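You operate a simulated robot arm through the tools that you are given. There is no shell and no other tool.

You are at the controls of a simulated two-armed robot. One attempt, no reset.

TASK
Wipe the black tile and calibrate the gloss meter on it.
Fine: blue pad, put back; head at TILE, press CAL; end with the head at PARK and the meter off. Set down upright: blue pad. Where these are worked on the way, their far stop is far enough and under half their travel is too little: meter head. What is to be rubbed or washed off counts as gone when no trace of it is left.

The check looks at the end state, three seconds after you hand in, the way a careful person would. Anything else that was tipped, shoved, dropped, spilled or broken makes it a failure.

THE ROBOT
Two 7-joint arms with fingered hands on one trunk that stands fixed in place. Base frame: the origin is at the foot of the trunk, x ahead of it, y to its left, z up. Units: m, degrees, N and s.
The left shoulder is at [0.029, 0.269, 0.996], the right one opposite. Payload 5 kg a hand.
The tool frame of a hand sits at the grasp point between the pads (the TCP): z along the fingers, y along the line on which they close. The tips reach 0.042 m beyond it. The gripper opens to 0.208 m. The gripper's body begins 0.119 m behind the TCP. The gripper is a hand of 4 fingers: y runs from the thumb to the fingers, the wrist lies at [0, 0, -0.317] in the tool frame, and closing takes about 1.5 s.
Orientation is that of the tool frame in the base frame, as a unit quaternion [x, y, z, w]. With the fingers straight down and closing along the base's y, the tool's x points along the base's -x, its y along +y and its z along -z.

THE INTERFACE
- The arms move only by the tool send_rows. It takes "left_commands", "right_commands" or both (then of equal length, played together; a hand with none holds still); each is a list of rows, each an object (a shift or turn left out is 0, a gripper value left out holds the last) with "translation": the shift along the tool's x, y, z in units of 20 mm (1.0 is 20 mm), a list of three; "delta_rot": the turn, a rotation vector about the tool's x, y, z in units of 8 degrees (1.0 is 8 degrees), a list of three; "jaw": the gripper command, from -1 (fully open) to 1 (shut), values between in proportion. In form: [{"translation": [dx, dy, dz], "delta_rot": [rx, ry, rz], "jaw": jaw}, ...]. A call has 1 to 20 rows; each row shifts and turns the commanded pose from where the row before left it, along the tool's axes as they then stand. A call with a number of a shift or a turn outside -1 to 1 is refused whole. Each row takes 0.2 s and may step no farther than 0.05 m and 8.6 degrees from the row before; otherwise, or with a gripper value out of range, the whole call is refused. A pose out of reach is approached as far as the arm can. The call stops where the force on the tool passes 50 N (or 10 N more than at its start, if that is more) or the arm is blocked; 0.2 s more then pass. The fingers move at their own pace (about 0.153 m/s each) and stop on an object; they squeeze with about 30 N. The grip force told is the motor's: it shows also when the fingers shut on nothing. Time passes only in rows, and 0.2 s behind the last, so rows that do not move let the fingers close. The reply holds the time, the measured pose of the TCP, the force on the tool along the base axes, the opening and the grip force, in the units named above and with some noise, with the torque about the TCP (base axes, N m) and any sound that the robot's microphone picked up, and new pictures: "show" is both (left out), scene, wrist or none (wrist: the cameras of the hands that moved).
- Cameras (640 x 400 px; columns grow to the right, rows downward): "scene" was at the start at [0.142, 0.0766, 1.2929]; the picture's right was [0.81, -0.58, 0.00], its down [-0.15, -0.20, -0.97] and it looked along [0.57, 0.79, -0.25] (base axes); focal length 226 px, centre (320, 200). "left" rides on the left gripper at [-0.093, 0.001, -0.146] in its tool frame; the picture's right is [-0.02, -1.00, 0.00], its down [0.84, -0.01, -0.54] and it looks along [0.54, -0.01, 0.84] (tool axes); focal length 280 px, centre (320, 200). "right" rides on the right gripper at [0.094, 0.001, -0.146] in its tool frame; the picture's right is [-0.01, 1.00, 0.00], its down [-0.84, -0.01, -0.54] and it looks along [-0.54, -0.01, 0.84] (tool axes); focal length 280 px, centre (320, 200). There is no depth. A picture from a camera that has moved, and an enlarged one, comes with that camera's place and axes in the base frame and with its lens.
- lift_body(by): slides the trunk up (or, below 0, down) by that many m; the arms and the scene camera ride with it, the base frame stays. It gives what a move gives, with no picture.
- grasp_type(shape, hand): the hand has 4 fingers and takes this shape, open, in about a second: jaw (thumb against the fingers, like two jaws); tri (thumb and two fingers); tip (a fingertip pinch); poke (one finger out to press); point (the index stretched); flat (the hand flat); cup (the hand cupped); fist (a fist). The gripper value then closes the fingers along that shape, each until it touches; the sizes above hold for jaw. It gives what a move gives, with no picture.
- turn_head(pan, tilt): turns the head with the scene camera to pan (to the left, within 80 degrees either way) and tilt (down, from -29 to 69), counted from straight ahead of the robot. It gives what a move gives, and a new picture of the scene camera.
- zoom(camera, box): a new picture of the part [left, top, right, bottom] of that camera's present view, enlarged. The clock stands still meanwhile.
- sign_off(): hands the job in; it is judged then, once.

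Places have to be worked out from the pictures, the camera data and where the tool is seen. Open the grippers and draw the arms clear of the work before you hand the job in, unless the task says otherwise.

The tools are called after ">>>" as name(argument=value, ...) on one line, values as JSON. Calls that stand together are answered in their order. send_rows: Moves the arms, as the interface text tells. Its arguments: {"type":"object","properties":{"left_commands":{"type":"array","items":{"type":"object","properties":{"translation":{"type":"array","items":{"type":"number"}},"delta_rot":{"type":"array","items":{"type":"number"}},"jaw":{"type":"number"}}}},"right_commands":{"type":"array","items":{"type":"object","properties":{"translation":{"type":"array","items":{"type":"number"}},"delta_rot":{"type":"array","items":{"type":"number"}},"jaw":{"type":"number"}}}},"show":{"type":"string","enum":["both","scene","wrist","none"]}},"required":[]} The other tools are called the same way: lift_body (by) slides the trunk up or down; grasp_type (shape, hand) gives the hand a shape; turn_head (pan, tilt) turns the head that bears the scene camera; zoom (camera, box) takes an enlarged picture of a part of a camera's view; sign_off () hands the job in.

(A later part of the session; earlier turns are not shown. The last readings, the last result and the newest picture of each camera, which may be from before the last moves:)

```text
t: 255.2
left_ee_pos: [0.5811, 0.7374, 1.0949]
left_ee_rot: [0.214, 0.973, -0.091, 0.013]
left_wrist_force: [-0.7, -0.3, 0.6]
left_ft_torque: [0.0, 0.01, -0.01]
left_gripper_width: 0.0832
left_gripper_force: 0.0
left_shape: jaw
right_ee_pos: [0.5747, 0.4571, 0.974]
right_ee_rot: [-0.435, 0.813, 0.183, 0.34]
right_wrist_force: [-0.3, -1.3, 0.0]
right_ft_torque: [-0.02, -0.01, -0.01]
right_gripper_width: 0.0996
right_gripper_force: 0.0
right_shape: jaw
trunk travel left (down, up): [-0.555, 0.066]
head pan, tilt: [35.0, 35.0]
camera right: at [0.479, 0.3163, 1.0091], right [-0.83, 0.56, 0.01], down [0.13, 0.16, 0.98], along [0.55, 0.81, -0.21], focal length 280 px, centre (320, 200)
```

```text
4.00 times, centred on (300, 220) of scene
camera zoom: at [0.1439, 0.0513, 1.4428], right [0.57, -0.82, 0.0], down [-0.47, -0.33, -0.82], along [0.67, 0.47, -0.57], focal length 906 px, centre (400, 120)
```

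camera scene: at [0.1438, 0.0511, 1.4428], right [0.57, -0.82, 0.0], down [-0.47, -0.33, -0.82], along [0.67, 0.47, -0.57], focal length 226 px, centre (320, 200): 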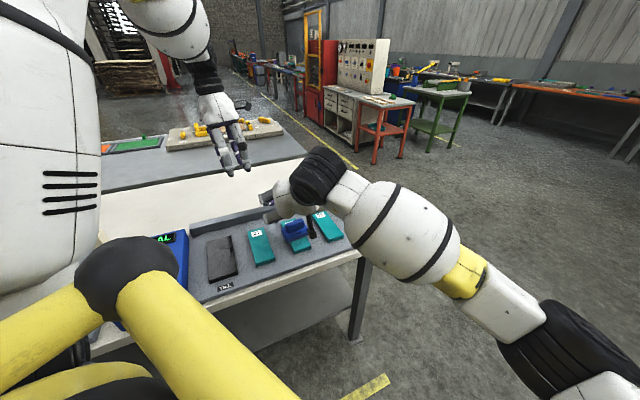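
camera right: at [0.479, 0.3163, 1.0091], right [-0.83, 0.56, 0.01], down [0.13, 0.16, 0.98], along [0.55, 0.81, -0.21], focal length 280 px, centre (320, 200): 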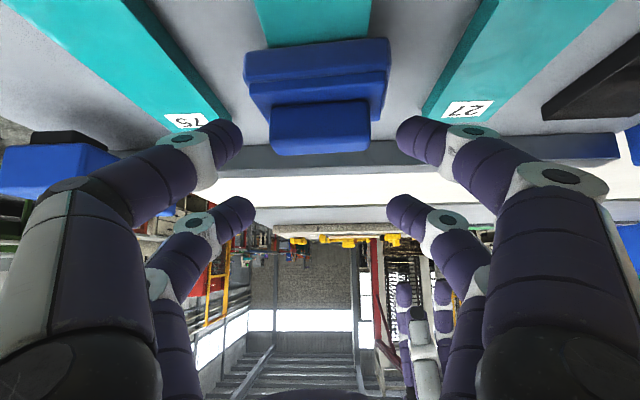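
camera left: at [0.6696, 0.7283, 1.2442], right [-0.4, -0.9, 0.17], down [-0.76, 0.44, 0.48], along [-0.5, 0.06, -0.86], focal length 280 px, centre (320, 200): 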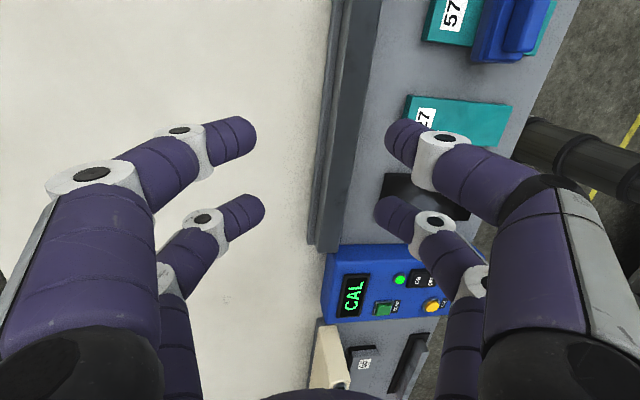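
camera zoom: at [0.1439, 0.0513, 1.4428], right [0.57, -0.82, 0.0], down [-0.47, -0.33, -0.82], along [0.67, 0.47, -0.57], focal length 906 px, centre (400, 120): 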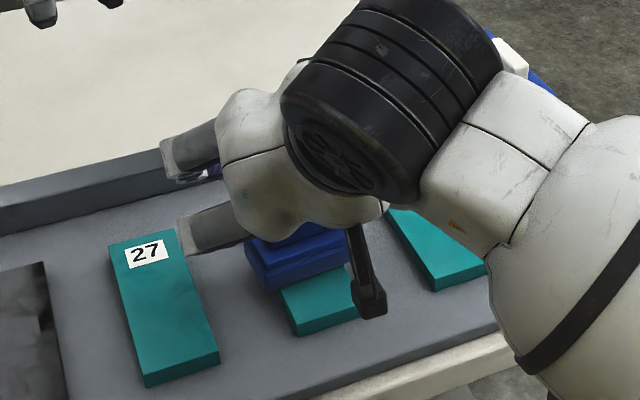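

Same alignment as the first grasp. I lower 3.5 mm more and close.

>>> send_rows(right_commands=[{"translation": [0.12, 0, 0.12]}, {"translation": [0, 0, 0], "jaw": 0.3}, {"translation": [0, 0, 0], "jaw": 1}, {"translation": [0, 0, 0], "jaw": 1}, {"translation": [0, 0, 0], "jaw": 1}, {"translation": [0, 0, 0], "jaw": 1}, {"translation": [0, 0, 0], "jaw": 1}], show="wrist")

>>> zoom(camera="scene", box=[240, 170, 360, 270])

```text
t: 256.9
left_ee_pos: [0.5815, 0.7379, 1.0952]
left_ee_rot: [0.213, 0.973, -0.091, 0.013]
left_wrist_force: [0.2, 0.1, -0.4]
left_ft_torque: [0.04, 0.02, 0.01]
left_gripper_width: 0.083
left_gripper_force: 0.1
left_shape: jaw
right_ee_pos: [0.5749, 0.4561, 0.9694]
right_ee_rot: [-0.436, 0.813, 0.184, 0.34]
right_wrist_force: [-0.9, -0.5, -0.2]
right_ft_torque: [0.03, 0.02, 0.01]
right_gripper_width: 0.0345
right_gripper_force: 30.8
right_shape: jaw
trunk travel left (down, up): [-0.555, 0.066]
head pan, tilt: [35.0, 35.0]
camera right: at [0.4791, 0.3162, 1.0055], right [-0.83, 0.56, 0.01], down [0.13, 0.16, 0.98], along [0.55, 0.81, -0.21], focal length 280 px, centre (320, 200)
```

right: 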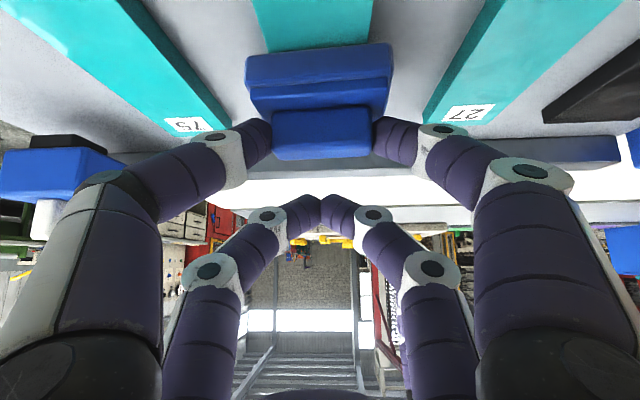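

```text
4.00 times, centred on (300, 220) of scene
camera zoom: at [0.144, 0.0513, 1.4427], right [0.57, -0.82, 0.0], down [-0.47, -0.33, -0.82], along [0.67, 0.47, -0.57], focal length 906 px, centre (400, 120)
```

zoom: 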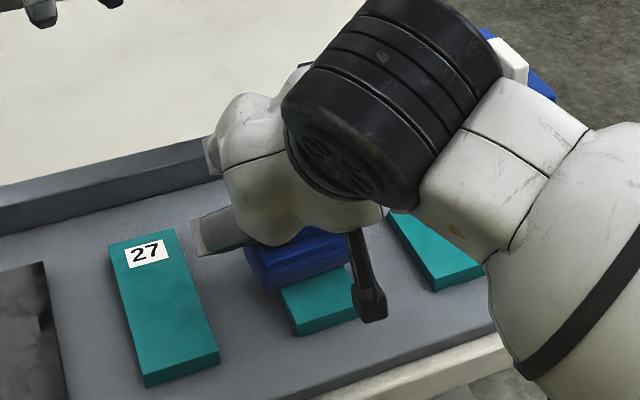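

Gripped again. I lift and carry the pad right, first bringing it forward a little so the second finger pair clears the head, then along to PARK.

>>> send_rows(right_commands=[{"translation": [-0.71, -0.1, -0.7], "jaw": 1}, {"translation": [-0.71, -0.3, -0.7], "jaw": 1}, {"translation": [-0.45, -0.5, -0.4], "jaw": 1}, {"translation": [0.23, -0.98, -0.235], "jaw": 1}, {"translation": [0.23, -0.98, -0.235], "jaw": 1}, {"translation": [0.23, -0.98, -0.235], "jaw": 1}], show="both")

```text
t: 258.2
left_ee_pos: [0.5819, 0.7371, 1.0956]
left_ee_rot: [0.214, 0.973, -0.091, 0.013]
left_wrist_force: [1.5, -0.6, 0.1]
left_ft_torque: [0.07, 0.03, -0.01]
left_gripper_width: 0.0829
left_gripper_force: 0.2
left_shape: jaw
right_ee_pos: [0.6284, 0.3977, 1.0211]
right_ee_rot: [-0.435, 0.814, 0.183, 0.34]
right_wrist_force: [-0.6, -0.6, -0.5]
right_ft_torque: [0.04, 0.01, 0.01]
right_gripper_width: 0.0344
right_gripper_force: 30.5
right_shape: jaw
trunk travel left (down, up): [-0.555, 0.066]
head pan, tilt: [35.0, 35.0]
camera scene: at [0.1443, 0.051, 1.4427], right [0.57, -0.82, 0.0], down [-0.47, -0.33, -0.82], along [0.67, 0.47, -0.57], focal length 226 px, centre (320, 200)
camera right: at [0.5325, 0.2573, 1.0575], right [-0.83, 0.56, 0.01], down [0.13, 0.16, 0.98], along [0.55, 0.81, -0.21], focal length 280 px, centre (320, 200)
```

scene: 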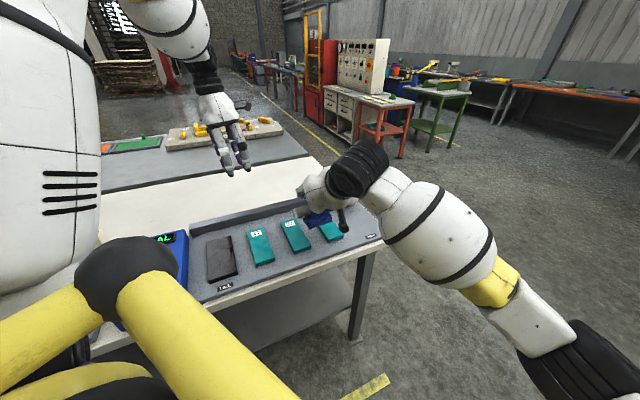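
right: 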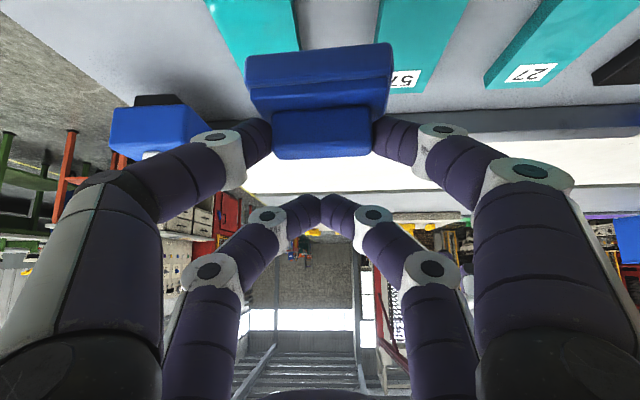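

Pad lifted fine. I continue right and slightly forward toward PARK.

>>> send_rows(right_commands=[{"translation": [0.23, -0.98, -0.235], "jaw": 1}, {"translation": [0.23, -0.98, -0.235], "jaw": 1}, {"translation": [0.15, -0.98, -0.16], "jaw": 1}, {"translation": [-0.05, -0.97, 0.05], "jaw": 1}, {"translation": [-0.05, -0.97, 0.05], "jaw": 1}, {"translation": [-0.05, -0.97, 0.05], "jaw": 1}, {"translation": [-0.05, -0.97, 0.05], "jaw": 1}, {"translation": [-0.05, -0.97, 0.05], "jaw": 1}], show="both")

>>> zoom(camera="scene", box=[290, 160, 410, 260])

```text
t: 260.1
left_ee_pos: [0.5815, 0.7385, 1.0952]
left_ee_rot: [0.214, 0.972, -0.091, 0.013]
left_wrist_force: [-0.6, 0.3, 1.1]
left_ft_torque: [0.06, 0.03, 0.0]
left_gripper_width: 0.0833
left_gripper_force: 0.0
left_shape: jaw
right_ee_pos: [0.7518, 0.3034, 1.0229]
right_ee_rot: [-0.434, 0.814, 0.183, 0.34]
right_wrist_force: [0.4, -0.1, -0.4]
right_ft_torque: [-0.03, -0.04, -0.01]
right_gripper_width: 0.0343
right_gripper_force: 29.8
right_shape: jaw
trunk travel left (down, up): [-0.555, 0.066]
head pan, tilt: [35.0, 35.0]
camera scene: at [0.1441, 0.0512, 1.4427], right [0.57, -0.82, 0.0], down [-0.47, -0.33, -0.82], along [0.67, 0.47, -0.57], focal length 226 px, centre (320, 200)
camera right: at [0.6555, 0.1619, 1.0578], right [-0.83, 0.56, 0.01], down [0.13, 0.16, 0.98], along [0.55, 0.81, -0.21], focal length 280 px, centre (320, 200)
```

scene: 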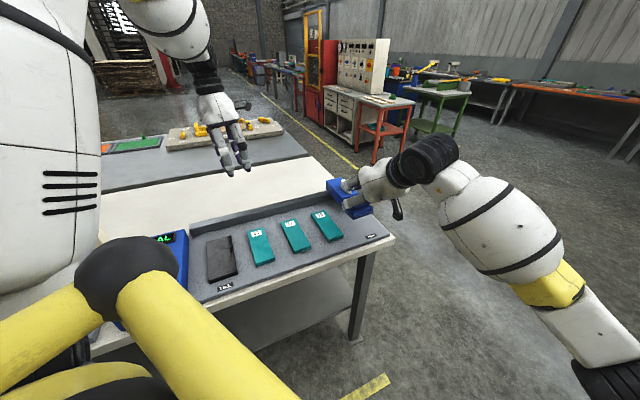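
right: 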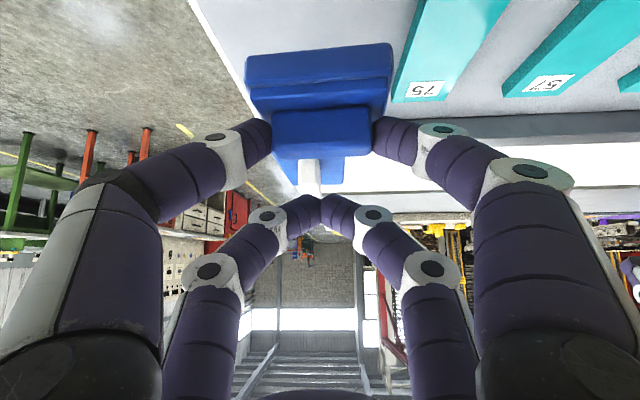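

```text
4.00 times, centred on (350, 210) of scene
camera zoom: at [0.1441, 0.0512, 1.4427], right [0.57, -0.82, 0.0], down [-0.47, -0.33, -0.82], along [0.67, 0.47, -0.57], focal length 906 px, centre (200, 160)
```

zoom: 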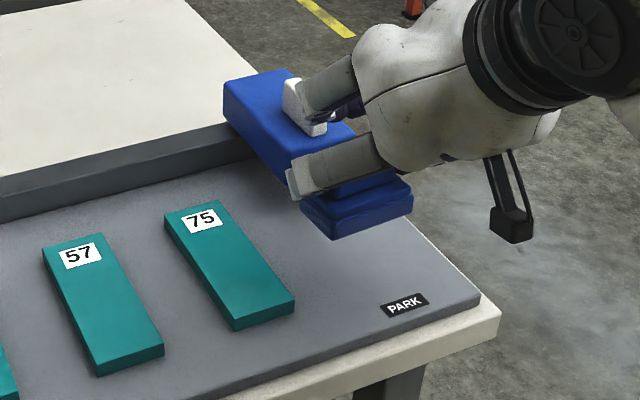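

Right over PARK. I make the final shift to the pad's original spot (handle at ≈[0.769, 0.298]) and lower.

>>> send_rows(right_commands=[{"translation": [-0.1, -0.44, 0.08], "jaw": 1}, {"translation": [-0.1, -0.44, 0.08], "jaw": 1}, {"translation": [0.6, 0, 0.59], "jaw": 1}, {"translation": [0.6, 0, 0.59], "jaw": 1}, {"translation": [0.6, 0, 0.59], "jaw": 1}, {"translation": [0, 0, 0], "jaw": 1}], show="wrist")

>>> zoom(camera="scene", box=[290, 160, 410, 260])

```text
t: 261.4
left_ee_pos: [0.5813, 0.7376, 1.0945]
left_ee_rot: [0.213, 0.973, -0.091, 0.014]
left_wrist_force: [-0.4, 0.8, 0.3]
left_ft_torque: [0.02, -0.04, 0.01]
left_gripper_width: 0.0834
left_gripper_force: 0.0
left_shape: jaw
right_ee_pos: [0.7689, 0.2971, 0.9707]
right_ee_rot: [-0.435, 0.813, 0.183, 0.341]
right_wrist_force: [0.4, 0.4, -0.5]
right_ft_torque: [-0.02, -0.04, 0.01]
right_gripper_width: 0.0344
right_gripper_force: 30.0
right_shape: jaw
trunk travel left (down, up): [-0.555, 0.066]
head pan, tilt: [35.0, 35.0]
camera right: at [0.6731, 0.1564, 1.0078], right [-0.83, 0.56, 0.01], down [0.13, 0.16, 0.98], along [0.55, 0.81, -0.21], focal length 280 px, centre (320, 200)
```

right: 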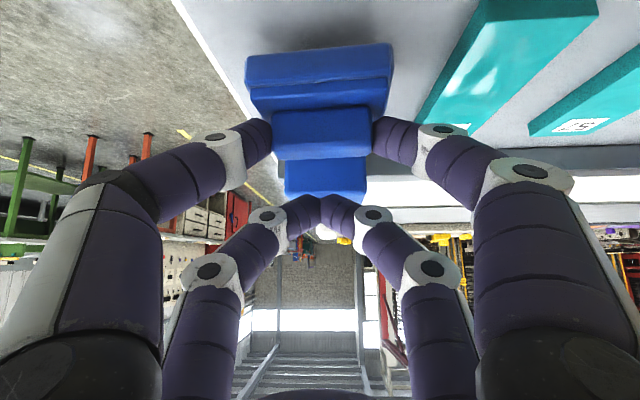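

```text
4.00 times, centred on (350, 210) of scene
camera zoom: at [0.1439, 0.0513, 1.4428], right [0.57, -0.82, 0.0], down [-0.47, -0.33, -0.82], along [0.67, 0.47, -0.57], focal length 906 px, centre (200, 160)
```

zoom: 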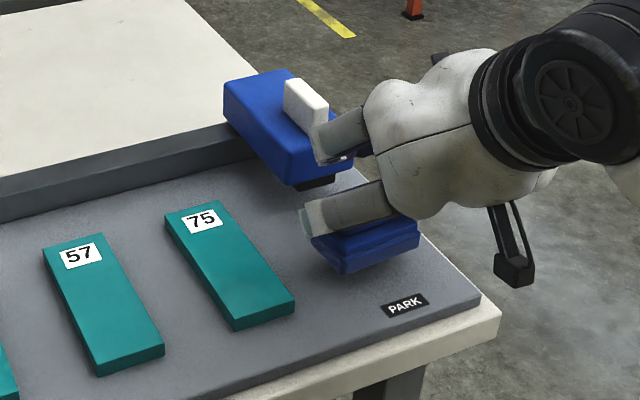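

No contact with the head (force ~0). I lower the last millimetres until the pad rests on the plate.

>>> send_rows(right_commands=[{"translation": [0.2, 0, 0.195], "jaw": 1}, {"translation": [0.2, 0, 0.195], "jaw": 1}, {"translation": [0.12, 0, 0.118], "jaw": 1}, {"translation": [0, 0, 0], "jaw": 1}], show="none")

```text
t: 262.4
left_ee_pos: [0.5816, 0.7389, 1.0952]
left_ee_rot: [0.214, 0.972, -0.093, 0.012]
left_wrist_force: [0.5, -0.3, 0.2]
left_ft_torque: [-0.03, 0.01, 0.0]
left_gripper_width: 0.0826
left_gripper_force: 0.0
left_shape: jaw
right_ee_pos: [0.7687, 0.2979, 0.9578]
right_ee_rot: [-0.435, 0.814, 0.182, 0.34]
right_wrist_force: [-0.4, 0.6, -1.5]
right_ft_torque: [0.03, -0.01, -0.03]
right_gripper_width: 0.0342
right_gripper_force: 29.9
right_shape: jaw
trunk travel left (down, up): [-0.555, 0.066]
head pan, tilt: [35.0, 35.0]
```

>>> send_rows(right_commands=[{"translation": [0.1, 0, 0.1], "jaw": 1}, {"translation": [0.08, 0, 0.08], "jaw": 1}, {"translation": [0, 0, 0], "jaw": 1}], show="none")

```text
t: 263.2
left_ee_pos: [0.5817, 0.7385, 1.0962]
left_ee_rot: [0.214, 0.973, -0.091, 0.013]
left_wrist_force: [0.3, -1.2, -0.4]
left_ft_torque: [0.0, -0.01, 0.03]
left_gripper_width: 0.0829
left_gripper_force: 0.1
left_shape: jaw
right_ee_pos: [0.7689, 0.2978, 0.9534]
right_ee_rot: [-0.434, 0.814, 0.182, 0.341]
right_wrist_force: [0.7, -0.7, 6.4]
right_ft_torque: [-0.01, -0.01, -0.01]
right_gripper_width: 0.0343
right_gripper_force: 29.5
right_shape: jaw
trunk travel left (down, up): [-0.555, 0.066]
head pan, tilt: [35.0, 35.0]
```

The pad rests on the plate (6 N). I open the fingers and lift straight up.

>>> send_rows(right_commands=[{"translation": [0, 0, 0], "jaw": 0.4}, {"translation": [0, 0, 0], "jaw": 0.04}, {"translation": [0, 0, 0], "jaw": 0.04}, {"translation": [0, 0, 0], "jaw": 0.04}, {"translation": [-0.5, 0, -0.49]}, {"translation": [-0.71, 0, -0.7]}, {"translation": [-0.71, 0, -0.7]}, {"translation": [-0.71, 0, -0.7]}, {"translation": [-0.71, 0, -0.7]}], show="both")

>>> zoom(camera="scene", box=[290, 160, 410, 260])

```text
t: 265.2
left_ee_pos: [0.5824, 0.7386, 1.0953]
left_ee_rot: [0.213, 0.973, -0.092, 0.012]
left_wrist_force: [-0.8, 0.1, 0.6]
left_ft_torque: [-0.02, -0.04, 0.01]
left_gripper_width: 0.0832
left_gripper_force: 0.0
left_shape: jaw
right_ee_pos: [0.7689, 0.2966, 1.0451]
right_ee_rot: [-0.435, 0.814, 0.183, 0.34]
right_wrist_force: [0.8, -0.7, 0.1]
right_ft_torque: [0.01, -0.01, -0.03]
right_gripper_width: 0.0992
right_gripper_force: 0.0
right_shape: jaw
trunk travel left (down, up): [-0.555, 0.066]
head pan, tilt: [35.0, 35.0]
camera scene: at [0.1437, 0.0513, 1.4428], right [0.57, -0.82, 0.0], down [-0.47, -0.33, -0.82], along [0.67, 0.47, -0.57], focal length 226 px, centre (320, 200)
camera right: at [0.6733, 0.1564, 1.0813], right [-0.83, 0.56, 0.01], down [0.13, 0.17, 0.98], along [0.55, 0.81, -0.21], focal length 280 px, centre (320, 200)
```

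scene: 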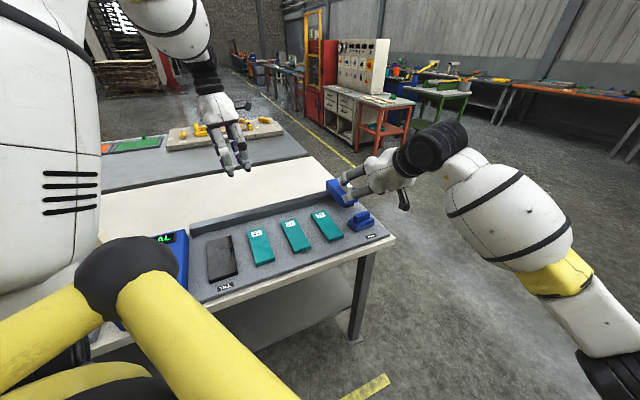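
right: 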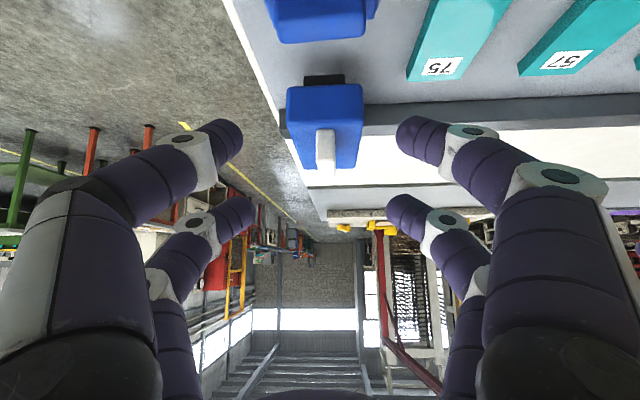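

```text
4.00 times, centred on (350, 210) of scene
camera zoom: at [0.1437, 0.0513, 1.4428], right [0.57, -0.82, 0.0], down [-0.47, -0.33, -0.82], along [0.67, 0.47, -0.57], focal length 906 px, centre (200, 160)
```

zoom: 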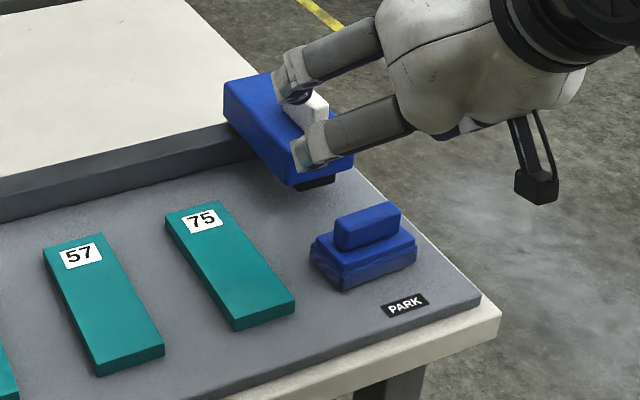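

The pad is back upright at its PARK spot. While here, I'll use the right hand on the meter head's white grip: rise, move back over it and check alignment.

>>> send_rows(right_commands=[{"translation": [-0.89, 0, -0.88]}, {"translation": [-0.68, 0.08, 0.69]}, {"translation": [-0.68, 0.08, 0.69]}, {"translation": [-0.68, 0.08, 0.69]}, {"translation": [-0.68, 0.08, 0.69]}, {"translation": [-0.68, 0.08, 0.69]}], show="both")

>>> zoom(camera="scene", box=[290, 150, 410, 250])

```text
t: 266.6
left_ee_pos: [0.5814, 0.7402, 1.0947]
left_ee_rot: [0.213, 0.973, -0.091, 0.014]
left_wrist_force: [-0.3, 1.0, -0.3]
left_ft_torque: [-0.08, -0.01, 0.05]
left_gripper_width: 0.083
left_gripper_force: 0.1
left_shape: jaw
right_ee_pos: [0.8167, 0.3836, 1.0694]
right_ee_rot: [-0.434, 0.815, 0.181, 0.34]
right_wrist_force: [0.0, 0.5, 0.4]
right_ft_torque: [-0.01, -0.03, -0.03]
right_gripper_width: 0.0993
right_gripper_force: 0.0
right_shape: jaw
trunk travel left (down, up): [-0.555, 0.066]
head pan, tilt: [35.0, 35.0]
camera scene: at [0.1441, 0.0518, 1.4426], right [0.57, -0.82, 0.0], down [-0.47, -0.33, -0.82], along [0.67, 0.47, -0.57], focal length 226 px, centre (320, 200)
camera right: at [0.7214, 0.2417, 1.1062], right [-0.83, 0.56, 0.01], down [0.13, 0.17, 0.98], along [0.55, 0.81, -0.21], focal length 280 px, centre (320, 200)
```

scene: 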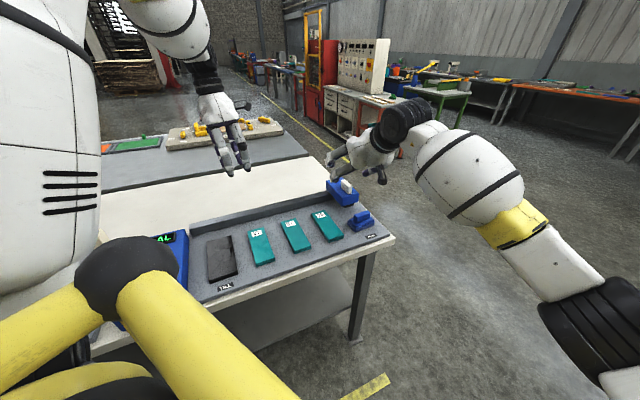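
right: 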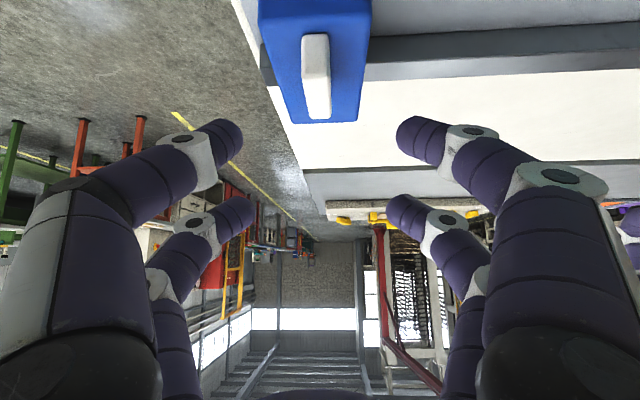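

```text
4.00 times, centred on (350, 200) of scene
camera zoom: at [0.1441, 0.0518, 1.4426], right [0.57, -0.82, 0.0], down [-0.47, -0.33, -0.82], along [0.67, 0.47, -0.57], focal length 906 px, centre (200, 200)
```

zoom: 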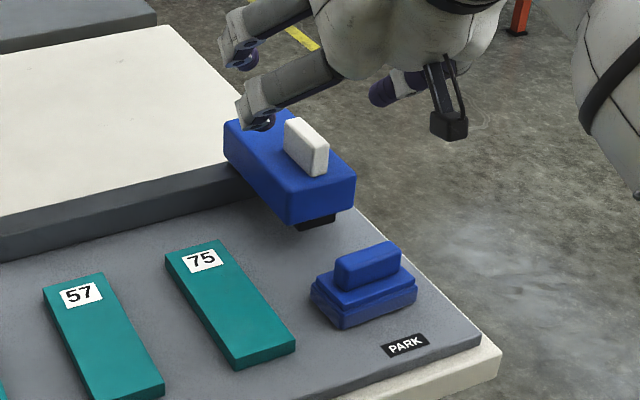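

Well centred over the grip. I lower 4 cm so the lower finger pair flanks it.

>>> send_rows(right_commands=[{"translation": [0.5, 0, 0.49]}, {"translation": [0.5, 0, 0.49]}, {"translation": [0.4, 0, 0.39]}, {"translation": [0, 0, 0]}], show="wrist")

>>> zoom(camera="scene", box=[290, 150, 410, 250])

```text
t: 267.6
left_ee_pos: [0.581, 0.738, 1.0959]
left_ee_rot: [0.214, 0.972, -0.091, 0.013]
left_wrist_force: [0.2, -0.1, -0.2]
left_ft_torque: [0.01, -0.03, 0.0]
left_gripper_width: 0.0831
left_gripper_force: 0.1
left_shape: jaw
right_ee_pos: [0.8158, 0.3829, 1.0334]
right_ee_rot: [-0.434, 0.814, 0.182, 0.341]
right_wrist_force: [-1.3, 0.2, 0.0]
right_ft_torque: [-0.04, -0.03, 0.02]
right_gripper_width: 0.0995
right_gripper_force: 0.0
right_shape: jaw
trunk travel left (down, up): [-0.555, 0.066]
head pan, tilt: [35.0, 35.0]
camera right: at [0.7207, 0.2417, 1.0679], right [-0.83, 0.56, 0.01], down [0.13, 0.16, 0.98], along [0.55, 0.81, -0.21], focal length 280 px, centre (320, 200)
```

right: 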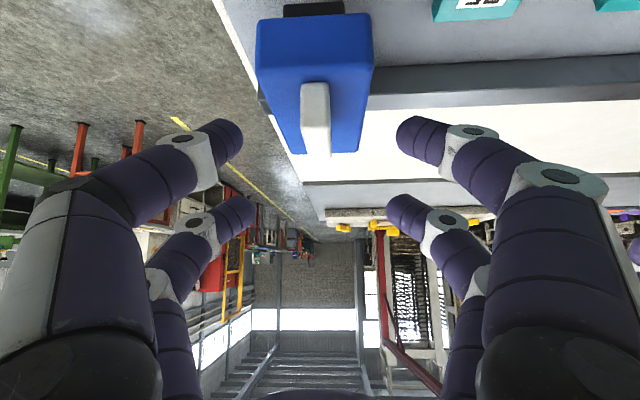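

```text
4.00 times, centred on (350, 200) of scene
camera zoom: at [0.1438, 0.0512, 1.4428], right [0.57, -0.82, 0.0], down [-0.47, -0.33, -0.82], along [0.67, 0.47, -0.57], focal length 906 px, centre (200, 200)
```

zoom: 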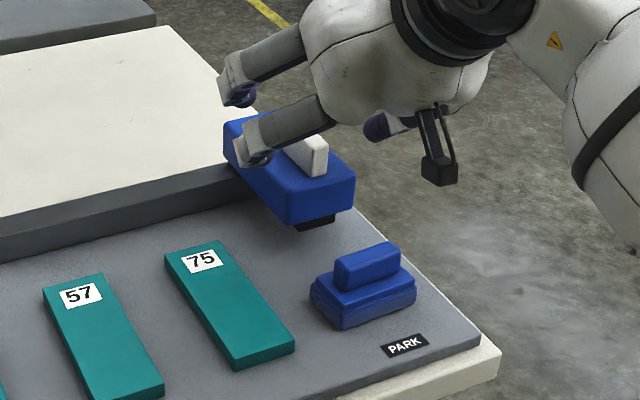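

I lower 6 mm more and close on the grip.

>>> send_rows(right_commands=[{"translation": [0.2, 0, 0.2]}, {"translation": [0, 0, 0], "jaw": 0.5}, {"translation": [0, 0, 0], "jaw": 1}, {"translation": [0, 0, 0], "jaw": 1}, {"translation": [0, 0, 0], "jaw": 1}, {"translation": [0, 0, 0], "jaw": 1}, {"translation": [0, 0, 0], "jaw": 1}], show="wrist")

>>> zoom(camera="scene", box=[290, 150, 410, 250])

```text
t: 269.2
left_ee_pos: [0.581, 0.7389, 1.0956]
left_ee_rot: [0.214, 0.972, -0.092, 0.013]
left_wrist_force: [-0.4, 0.3, -0.2]
left_ft_torque: [-0.01, -0.03, 0.03]
left_gripper_width: 0.0832
left_gripper_force: 0.1
left_shape: jaw
right_ee_pos: [0.8165, 0.3837, 1.0246]
right_ee_rot: [-0.435, 0.814, 0.183, 0.34]
right_wrist_force: [3.1, 2.7, -1.1]
right_ft_torque: [0.09, -0.08, 0.03]
right_gripper_width: 0.0077
right_gripper_force: 29.9
right_shape: jaw
trunk travel left (down, up): [-0.555, 0.066]
head pan, tilt: [35.0, 35.0]
camera right: at [0.7211, 0.2419, 1.0618], right [-0.83, 0.56, 0.01], down [0.13, 0.16, 0.98], along [0.55, 0.81, -0.21], focal length 280 px, centre (320, 200)
```

right: 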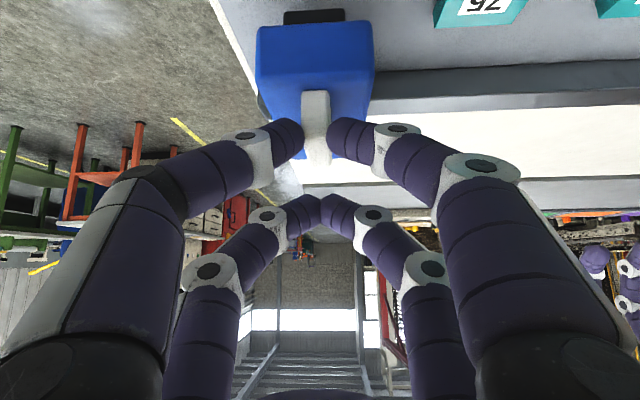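

```text
4.00 times, centred on (350, 200) of scene
camera zoom: at [0.1442, 0.0515, 1.4427], right [0.57, -0.82, 0.0], down [-0.47, -0.33, -0.82], along [0.67, 0.47, -0.57], focal length 906 px, centre (200, 200)
```

zoom: 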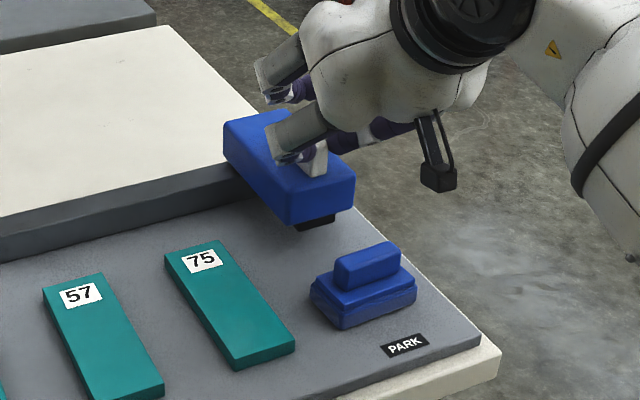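

Gripped. I slide the head left along the rail, two steps first to feel the resistance.

>>> send_rows(right_commands=[{"translation": [0.04, 0.8, -0.036], "jaw": 1}, {"translation": [0.04, 0.8, -0.036], "jaw": 1}], show="scene")

```text
t: 269.9
left_ee_pos: [0.5804, 0.7395, 1.0948]
left_ee_rot: [0.214, 0.973, -0.092, 0.012]
left_wrist_force: [0.2, 0.0, 0.5]
left_ft_torque: [-0.02, 0.0, 0.0]
left_gripper_width: 0.0829
left_gripper_force: 0.1
left_shape: jaw
right_ee_pos: [0.7877, 0.3994, 1.0257]
right_ee_rot: [-0.435, 0.813, 0.183, 0.34]
right_wrist_force: [2.7, 4.9, -1.8]
right_ft_torque: [0.23, -0.1, 0.01]
right_gripper_width: 0.0071
right_gripper_force: 30.1
right_shape: jaw
trunk travel left (down, up): [-0.555, 0.066]
head pan, tilt: [35.0, 35.0]
camera scene: at [0.1442, 0.0518, 1.4427], right [0.57, -0.82, 0.0], down [-0.47, -0.33, -0.82], along [0.67, 0.47, -0.57], focal length 226 px, centre (320, 200)
```

scene: 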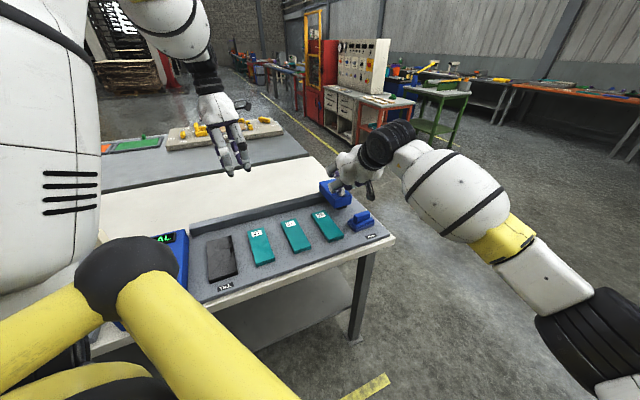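

It slides easily (~5 N). I continue left as far as the right arm comfortably reaches.

>>> send_rows(right_commands=[{"translation": [0.05, 0.97, -0.045], "jaw": 1}, {"translation": [0.05, 0.97, -0.045], "jaw": 1}, {"translation": [0.05, 0.97, -0.045], "jaw": 1}, {"translation": [0.05, 0.97, -0.045], "jaw": 1}], show="scene")

```text
t: 270.9
left_ee_pos: [0.5803, 0.7392, 1.0939]
left_ee_rot: [0.213, 0.973, -0.091, 0.013]
left_wrist_force: [0.1, 0.2, -0.2]
left_ft_torque: [-0.03, -0.07, 0.04]
left_gripper_width: 0.0829
left_gripper_force: 0.1
left_shape: jaw
right_ee_pos: [0.7197, 0.4397, 1.0266]
right_ee_rot: [-0.435, 0.813, 0.183, 0.341]
right_wrist_force: [7.0, 16.6, -0.1]
right_ft_torque: [0.7, -0.24, 0.02]
right_gripper_width: 0.0071
right_gripper_force: 30.1
right_shape: jaw
trunk travel left (down, up): [-0.555, 0.066]
head pan, tilt: [35.0, 35.0]
camera scene: at [0.1441, 0.0526, 1.4427], right [0.57, -0.82, 0.0], down [-0.47, -0.33, -0.82], along [0.67, 0.47, -0.57], focal length 226 px, centre (320, 200)
```

scene: 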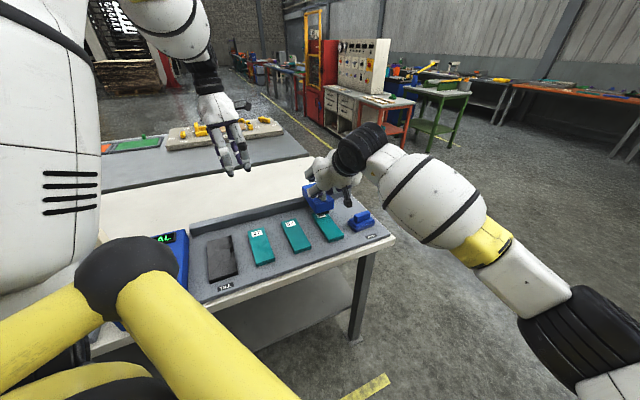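

The side force (18 N toward the back) shows the rail runs about 1.8° differently; I correct the direction and go two more steps.

>>> send_rows(right_commands=[{"translation": [-0.1, 0.6, 0.1], "jaw": 1}, {"translation": [0.02, 0.95, -0.02], "jaw": 1}, {"translation": [0, 0, 0], "jaw": 1}], show="both")

```text
t: 271.6
left_ee_pos: [0.5813, 0.7386, 1.0951]
left_ee_rot: [0.213, 0.973, -0.091, 0.012]
left_wrist_force: [-0.2, 0.0, 0.3]
left_ft_torque: [-0.02, -0.02, 0.01]
left_gripper_width: 0.0832
left_gripper_force: 0.0
left_shape: jaw
right_ee_pos: [0.7004, 0.4522, 1.0266]
right_ee_rot: [-0.432, 0.815, 0.181, 0.341]
right_wrist_force: [-1.4, -5.8, 2.8]
right_ft_torque: [-0.27, -0.01, -0.01]
right_gripper_width: 0.0077
right_gripper_force: 29.9
right_shape: jaw
trunk travel left (down, up): [-0.555, 0.066]
head pan, tilt: [35.0, 35.0]
camera scene: at [0.1436, 0.0511, 1.4428], right [0.57, -0.82, 0.0], down [-0.47, -0.33, -0.82], along [0.67, 0.47, -0.57], focal length 226 px, centre (320, 200)
camera right: at [0.6039, 0.3119, 1.0617], right [-0.82, 0.57, 0.01], down [0.13, 0.17, 0.98], along [0.56, 0.81, -0.21], focal length 280 px, centre (320, 200)
```

scene: 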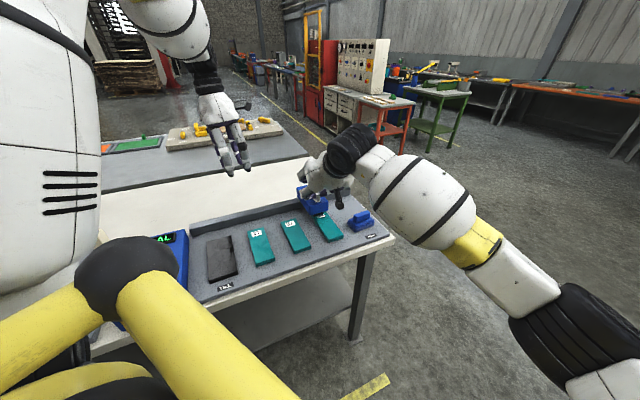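
right: 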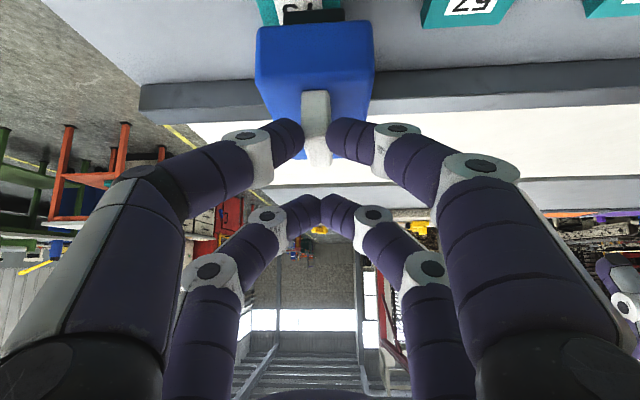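

Force is low again. I try a bit further in single steps.

>>> send_rows(right_commands=[{"translation": [0.03, 0.9, -0.03], "jaw": 1}, {"translation": [0.03, 0.9, -0.03], "jaw": 1}], show="none")

```text
t: 272.4
left_ee_pos: [0.5819, 0.7387, 1.0943]
left_ee_rot: [0.213, 0.973, -0.092, 0.013]
left_wrist_force: [-0.5, 0.1, 0.3]
left_ft_torque: [0.06, 0.06, -0.02]
left_gripper_width: 0.0831
left_gripper_force: 0.1
left_shape: jaw
right_ee_pos: [0.6961, 0.4524, 1.0255]
right_ee_rot: [-0.419, 0.82, 0.177, 0.347]
right_wrist_force: [13.7, 21.2, 8.9]
right_ft_torque: [0.92, -0.49, 0.07]
right_gripper_width: 0.0067
right_gripper_force: 29.9
right_shape: jaw
trunk travel left (down, up): [-0.555, 0.066]
head pan, tilt: [35.0, 35.0]
stopped in row 2 (right hand): the arm was blocked; the commanded pose is now the measured one
```

That's the right arm's limit. I release the grip, rise, and retreat the right arm to its side.

>>> send_rows(right_commands=[{"translation": [0, 0, 0], "jaw": 0.4}, {"translation": [0, 0, 0], "jaw": 0.4}, {"translation": [0, 0, 0], "jaw": 0.4}, {"translation": [-0.7, -0.05, -0.7]}, {"translation": [-0.7, -0.1, -0.7]}, {"translation": [-0.7, -0.2, -0.7]}, {"translation": [-0.5, -0.8, -0.5]}, {"translation": [0, -0.97, 0]}, {"translation": [0.2, -0.97, -0.3]}, {"translation": [0.4, -0.7, -0.8]}, {"translation": [0.6, -0.4, -0.8]}, {"translation": [0.75, -0.2, -0.8]}, {"translation": [0.75, -0.2, -0.8]}, {"translation": [0.75, -0.2, -0.8]}, {"translation": [0.75, -0.2, -0.8]}, {"translation": [0.75, -0.2, -0.8]}, {"translation": [0.75, -0.2, -0.8]}, {"translation": [0.75, -0.2, -0.8]}, {"translation": [0.75, -0.2, -0.8]}], show="scene")

```text
t: 276.4
left_ee_pos: [0.5816, 0.738, 1.0956]
left_ee_rot: [0.214, 0.972, -0.091, 0.013]
left_wrist_force: [0.6, -0.2, 0.1]
left_ft_torque: [0.05, 0.0, 0.02]
left_gripper_width: 0.0827
left_gripper_force: 0.1
left_shape: jaw
right_ee_pos: [0.6577, 0.2069, 1.1126]
right_ee_rot: [-0.421, 0.82, 0.177, 0.345]
right_wrist_force: [-0.5, -0.1, 0.4]
right_ft_torque: [0.04, 0.01, 0.0]
right_gripper_width: 0.0622
right_gripper_force: 0.1
right_shape: jaw
trunk travel left (down, up): [-0.555, 0.066]
head pan, tilt: [35.0, 35.0]
camera scene: at [0.1439, 0.0509, 1.4428], right [0.57, -0.82, 0.0], down [-0.47, -0.33, -0.82], along [0.67, 0.47, -0.57], focal length 226 px, centre (320, 200)
```

scene: 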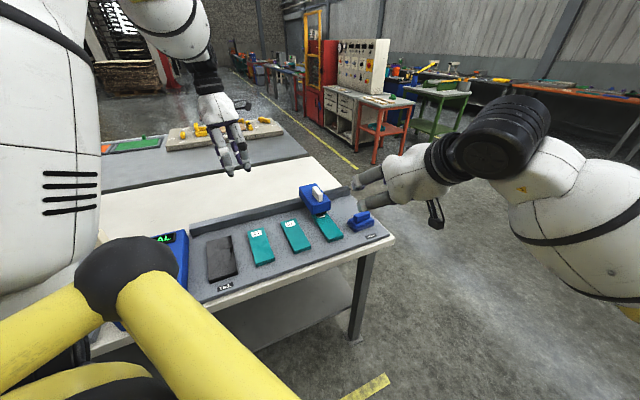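

The head now stands at the 75 position. I pull the right arm fully back.

>>> send_rows(right_commands=[{"translation": [0.79, -0.27, -0.97]}, {"translation": [0.79, -0.27, -0.97]}, {"translation": [0.79, -0.27, -0.97]}, {"translation": [0.79, -0.27, -0.97]}, {"translation": [0.79, -0.27, -0.97]}, {"translation": [0.79, -0.27, -0.97]}, {"translation": [0.79, -0.27, -0.97]}, {"translation": [0.79, -0.27, -0.97]}, {"translation": [0.79, -0.27, -0.97]}, {"translation": [0.79, -0.27, -0.97]}, {"translation": [0.79, -0.27, -0.97]}, {"translation": [0.79, -0.27, -0.97]}, {"translation": [0.79, -0.27, -0.97]}, {"translation": [0.79, -0.27, -0.97]}], show="none")

>>> zoom(camera="scene", box=[180, 140, 420, 300])

```text
t: 279.4
left_ee_pos: [0.5799, 0.738, 1.0957]
left_ee_rot: [0.214, 0.973, -0.091, 0.013]
left_wrist_force: [-0.9, -1.2, 0.7]
left_ft_torque: [0.05, 0.0, -0.04]
left_gripper_width: 0.0834
left_gripper_force: 0.0
left_shape: jaw
right_ee_pos: [0.5152, -0.1197, 1.1452]
right_ee_rot: [-0.422, 0.819, 0.178, 0.345]
right_wrist_force: [-0.7, 0.5, -0.5]
right_ft_torque: [-0.01, 0.02, 0.02]
right_gripper_width: 0.0619
right_gripper_force: 0.1
right_shape: jaw
trunk travel left (down, up): [-0.555, 0.066]
head pan, tilt: [35.0, 35.0]
```

```text
2.50 times, centred on (300, 220) of scene
camera zoom: at [0.1438, 0.0507, 1.4428], right [0.57, -0.82, 0.0], down [-0.47, -0.33, -0.82], along [0.67, 0.47, -0.57], focal length 566 px, centre (370, 150)
```

zoom: 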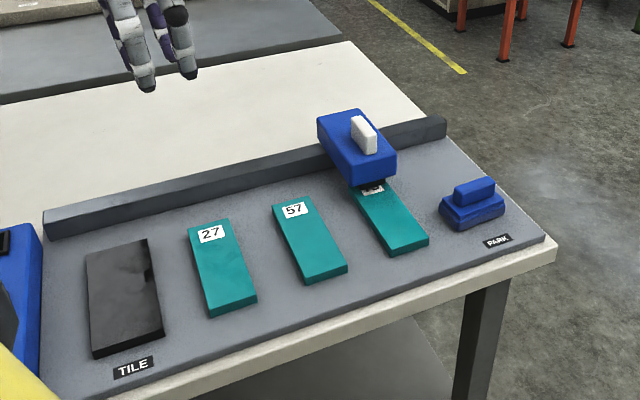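

All is in order. Now the left hand: with fingers shut, its two finger pairs leave a 4 cm gap that can straddle the head's grip and push it along. I close the fingers and move above the head.

>>> send_rows(left_commands=[{"translation": [-0.93, -0.82, 0.2], "jaw": 1}, {"translation": [-0.93, -0.82, 0.2], "jaw": 1}, {"translation": [-0.93, -0.82, 0.2], "jaw": 1}, {"translation": [-0.93, -0.82, 0.2], "jaw": 1}, {"translation": [-0.93, -0.82, 0.2], "jaw": 1}, {"translation": [-0.93, -0.82, 0.2], "jaw": 1}, {"translation": [-0.93, -0.82, 0.2], "jaw": 1}, {"translation": [-0.93, -0.82, 0.2], "jaw": 1}, {"translation": [-0.93, -0.82, 0.2], "jaw": 1}], show="both")

```text
t: 281.4
left_ee_pos: [0.6714, 0.5299, 1.0957]
left_ee_rot: [0.213, 0.973, -0.091, 0.014]
left_wrist_force: [-0.7, -0.9, 0.0]
left_ft_torque: [0.09, 0.07, -0.01]
left_gripper_width: 0.0
left_gripper_force: 30.3
left_shape: jaw
right_ee_pos: [0.5161, -0.1201, 1.1452]
right_ee_rot: [-0.422, 0.82, 0.178, 0.344]
right_wrist_force: [-0.4, -0.2, 0.4]
right_ft_torque: [0.06, 0.0, 0.03]
right_gripper_width: 0.0622
right_gripper_force: 0.0
right_shape: jaw
trunk travel left (down, up): [-0.555, 0.066]
head pan, tilt: [35.0, 35.0]
camera scene: at [0.1445, 0.0505, 1.4427], right [0.57, -0.82, 0.0], down [-0.47, -0.33, -0.82], along [0.67, 0.47, -0.57], focal length 226 px, centre (320, 200)
camera left: at [0.7605, 0.519, 1.2451], right [-0.4, -0.9, 0.17], down [-0.76, 0.44, 0.48], along [-0.5, 0.06, -0.86], focal length 280 px, centre (320, 200)
```

scene: 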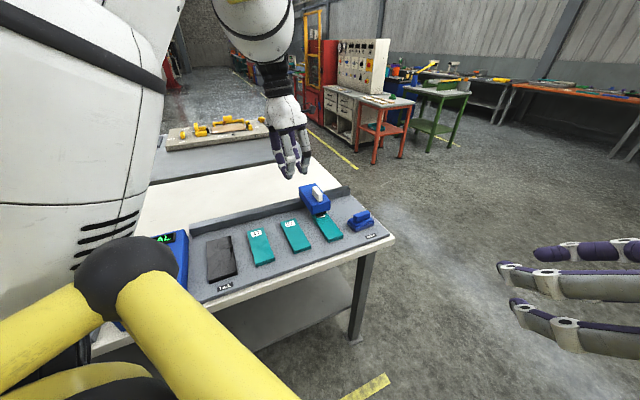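
left: 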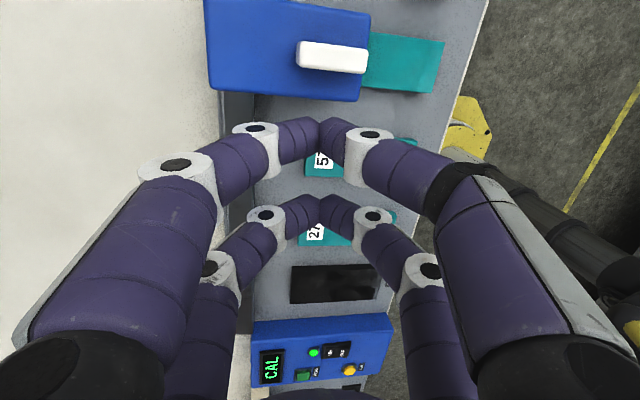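

Handle at about [0.722, 0.470] by both views. I move over it.

>>> send_rows(left_commands=[{"translation": [-0.85, -0.31, 0.11], "jaw": 1}, {"translation": [-0.85, -0.31, 0.11], "jaw": 1}, {"translation": [-0.85, -0.31, 0.11], "jaw": 1}, {"translation": [-0.85, -0.31, 0.11], "jaw": 1}], show="both")

```text
t: 282.4
left_ee_pos: [0.7219, 0.479, 1.0963]
left_ee_rot: [0.213, 0.973, -0.092, 0.013]
left_wrist_force: [0.2, -0.2, -0.1]
left_ft_torque: [0.02, 0.01, 0.0]
left_gripper_width: 0.0
left_gripper_force: 30.4
left_shape: jaw
right_ee_pos: [0.5157, -0.1192, 1.1446]
right_ee_rot: [-0.422, 0.82, 0.177, 0.344]
right_wrist_force: [-0.2, 0.1, 0.0]
right_ft_torque: [0.0, 0.02, -0.01]
right_gripper_width: 0.0622
right_gripper_force: 0.1
right_shape: jaw
trunk travel left (down, up): [-0.555, 0.066]
head pan, tilt: [35.0, 35.0]
camera scene: at [0.1441, 0.0512, 1.4427], right [0.57, -0.82, 0.0], down [-0.47, -0.33, -0.82], along [0.67, 0.47, -0.57], focal length 226 px, centre (320, 200)
camera left: at [0.8109, 0.4678, 1.2455], right [-0.4, -0.9, 0.17], down [-0.76, 0.44, 0.48], along [-0.5, 0.06, -0.86], focal length 280 px, centre (320, 200)
```

scene: 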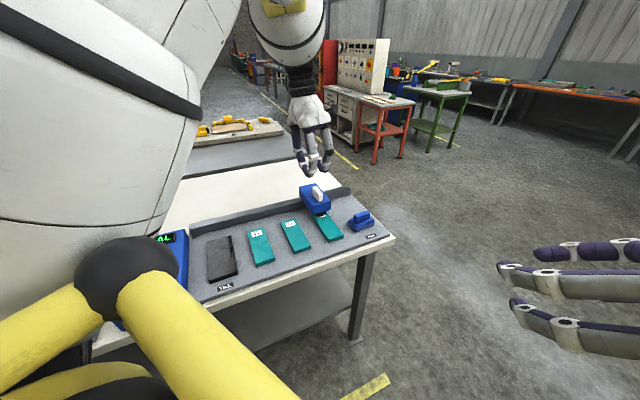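
left: 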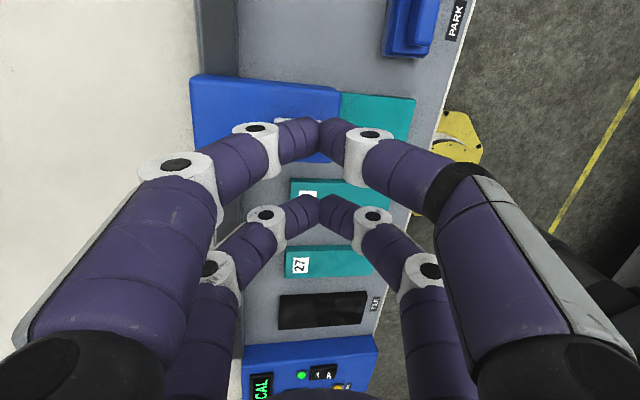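

I zoom in the wrist view to see where the handle is relative to the finger pairs.

>>> zoom(camera="left", box=[180, 50, 460, 240])

>>> zoom(camera="scene", box=[260, 140, 380, 240])

```text
2.11 times, centred on (320, 145) of left
camera zoom: at [0.8109, 0.4678, 1.2455], right [-0.4, -0.9, 0.17], down [-0.76, 0.44, 0.48], along [-0.5, 0.06, -0.86], focal length 590 px, centre (320, 316)
```

zoom: 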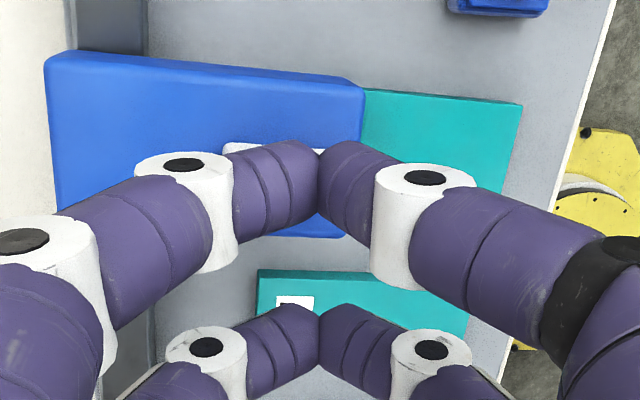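

```text
4.00 times, centred on (320, 190) of scene
camera zoom: at [0.1441, 0.0512, 1.4427], right [0.57, -0.82, 0.0], down [-0.47, -0.33, -0.82], along [0.67, 0.47, -0.57], focal length 906 px, centre (320, 240)
```

zoom: 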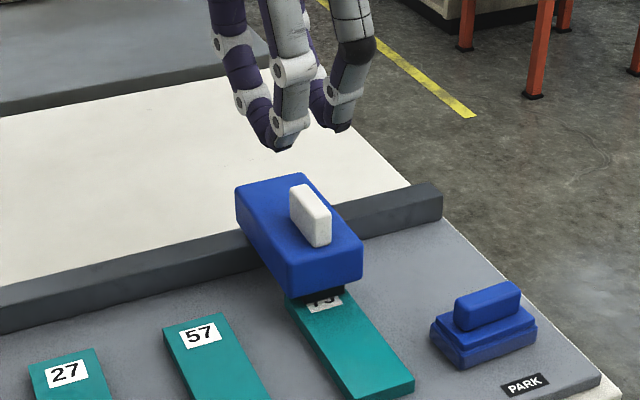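

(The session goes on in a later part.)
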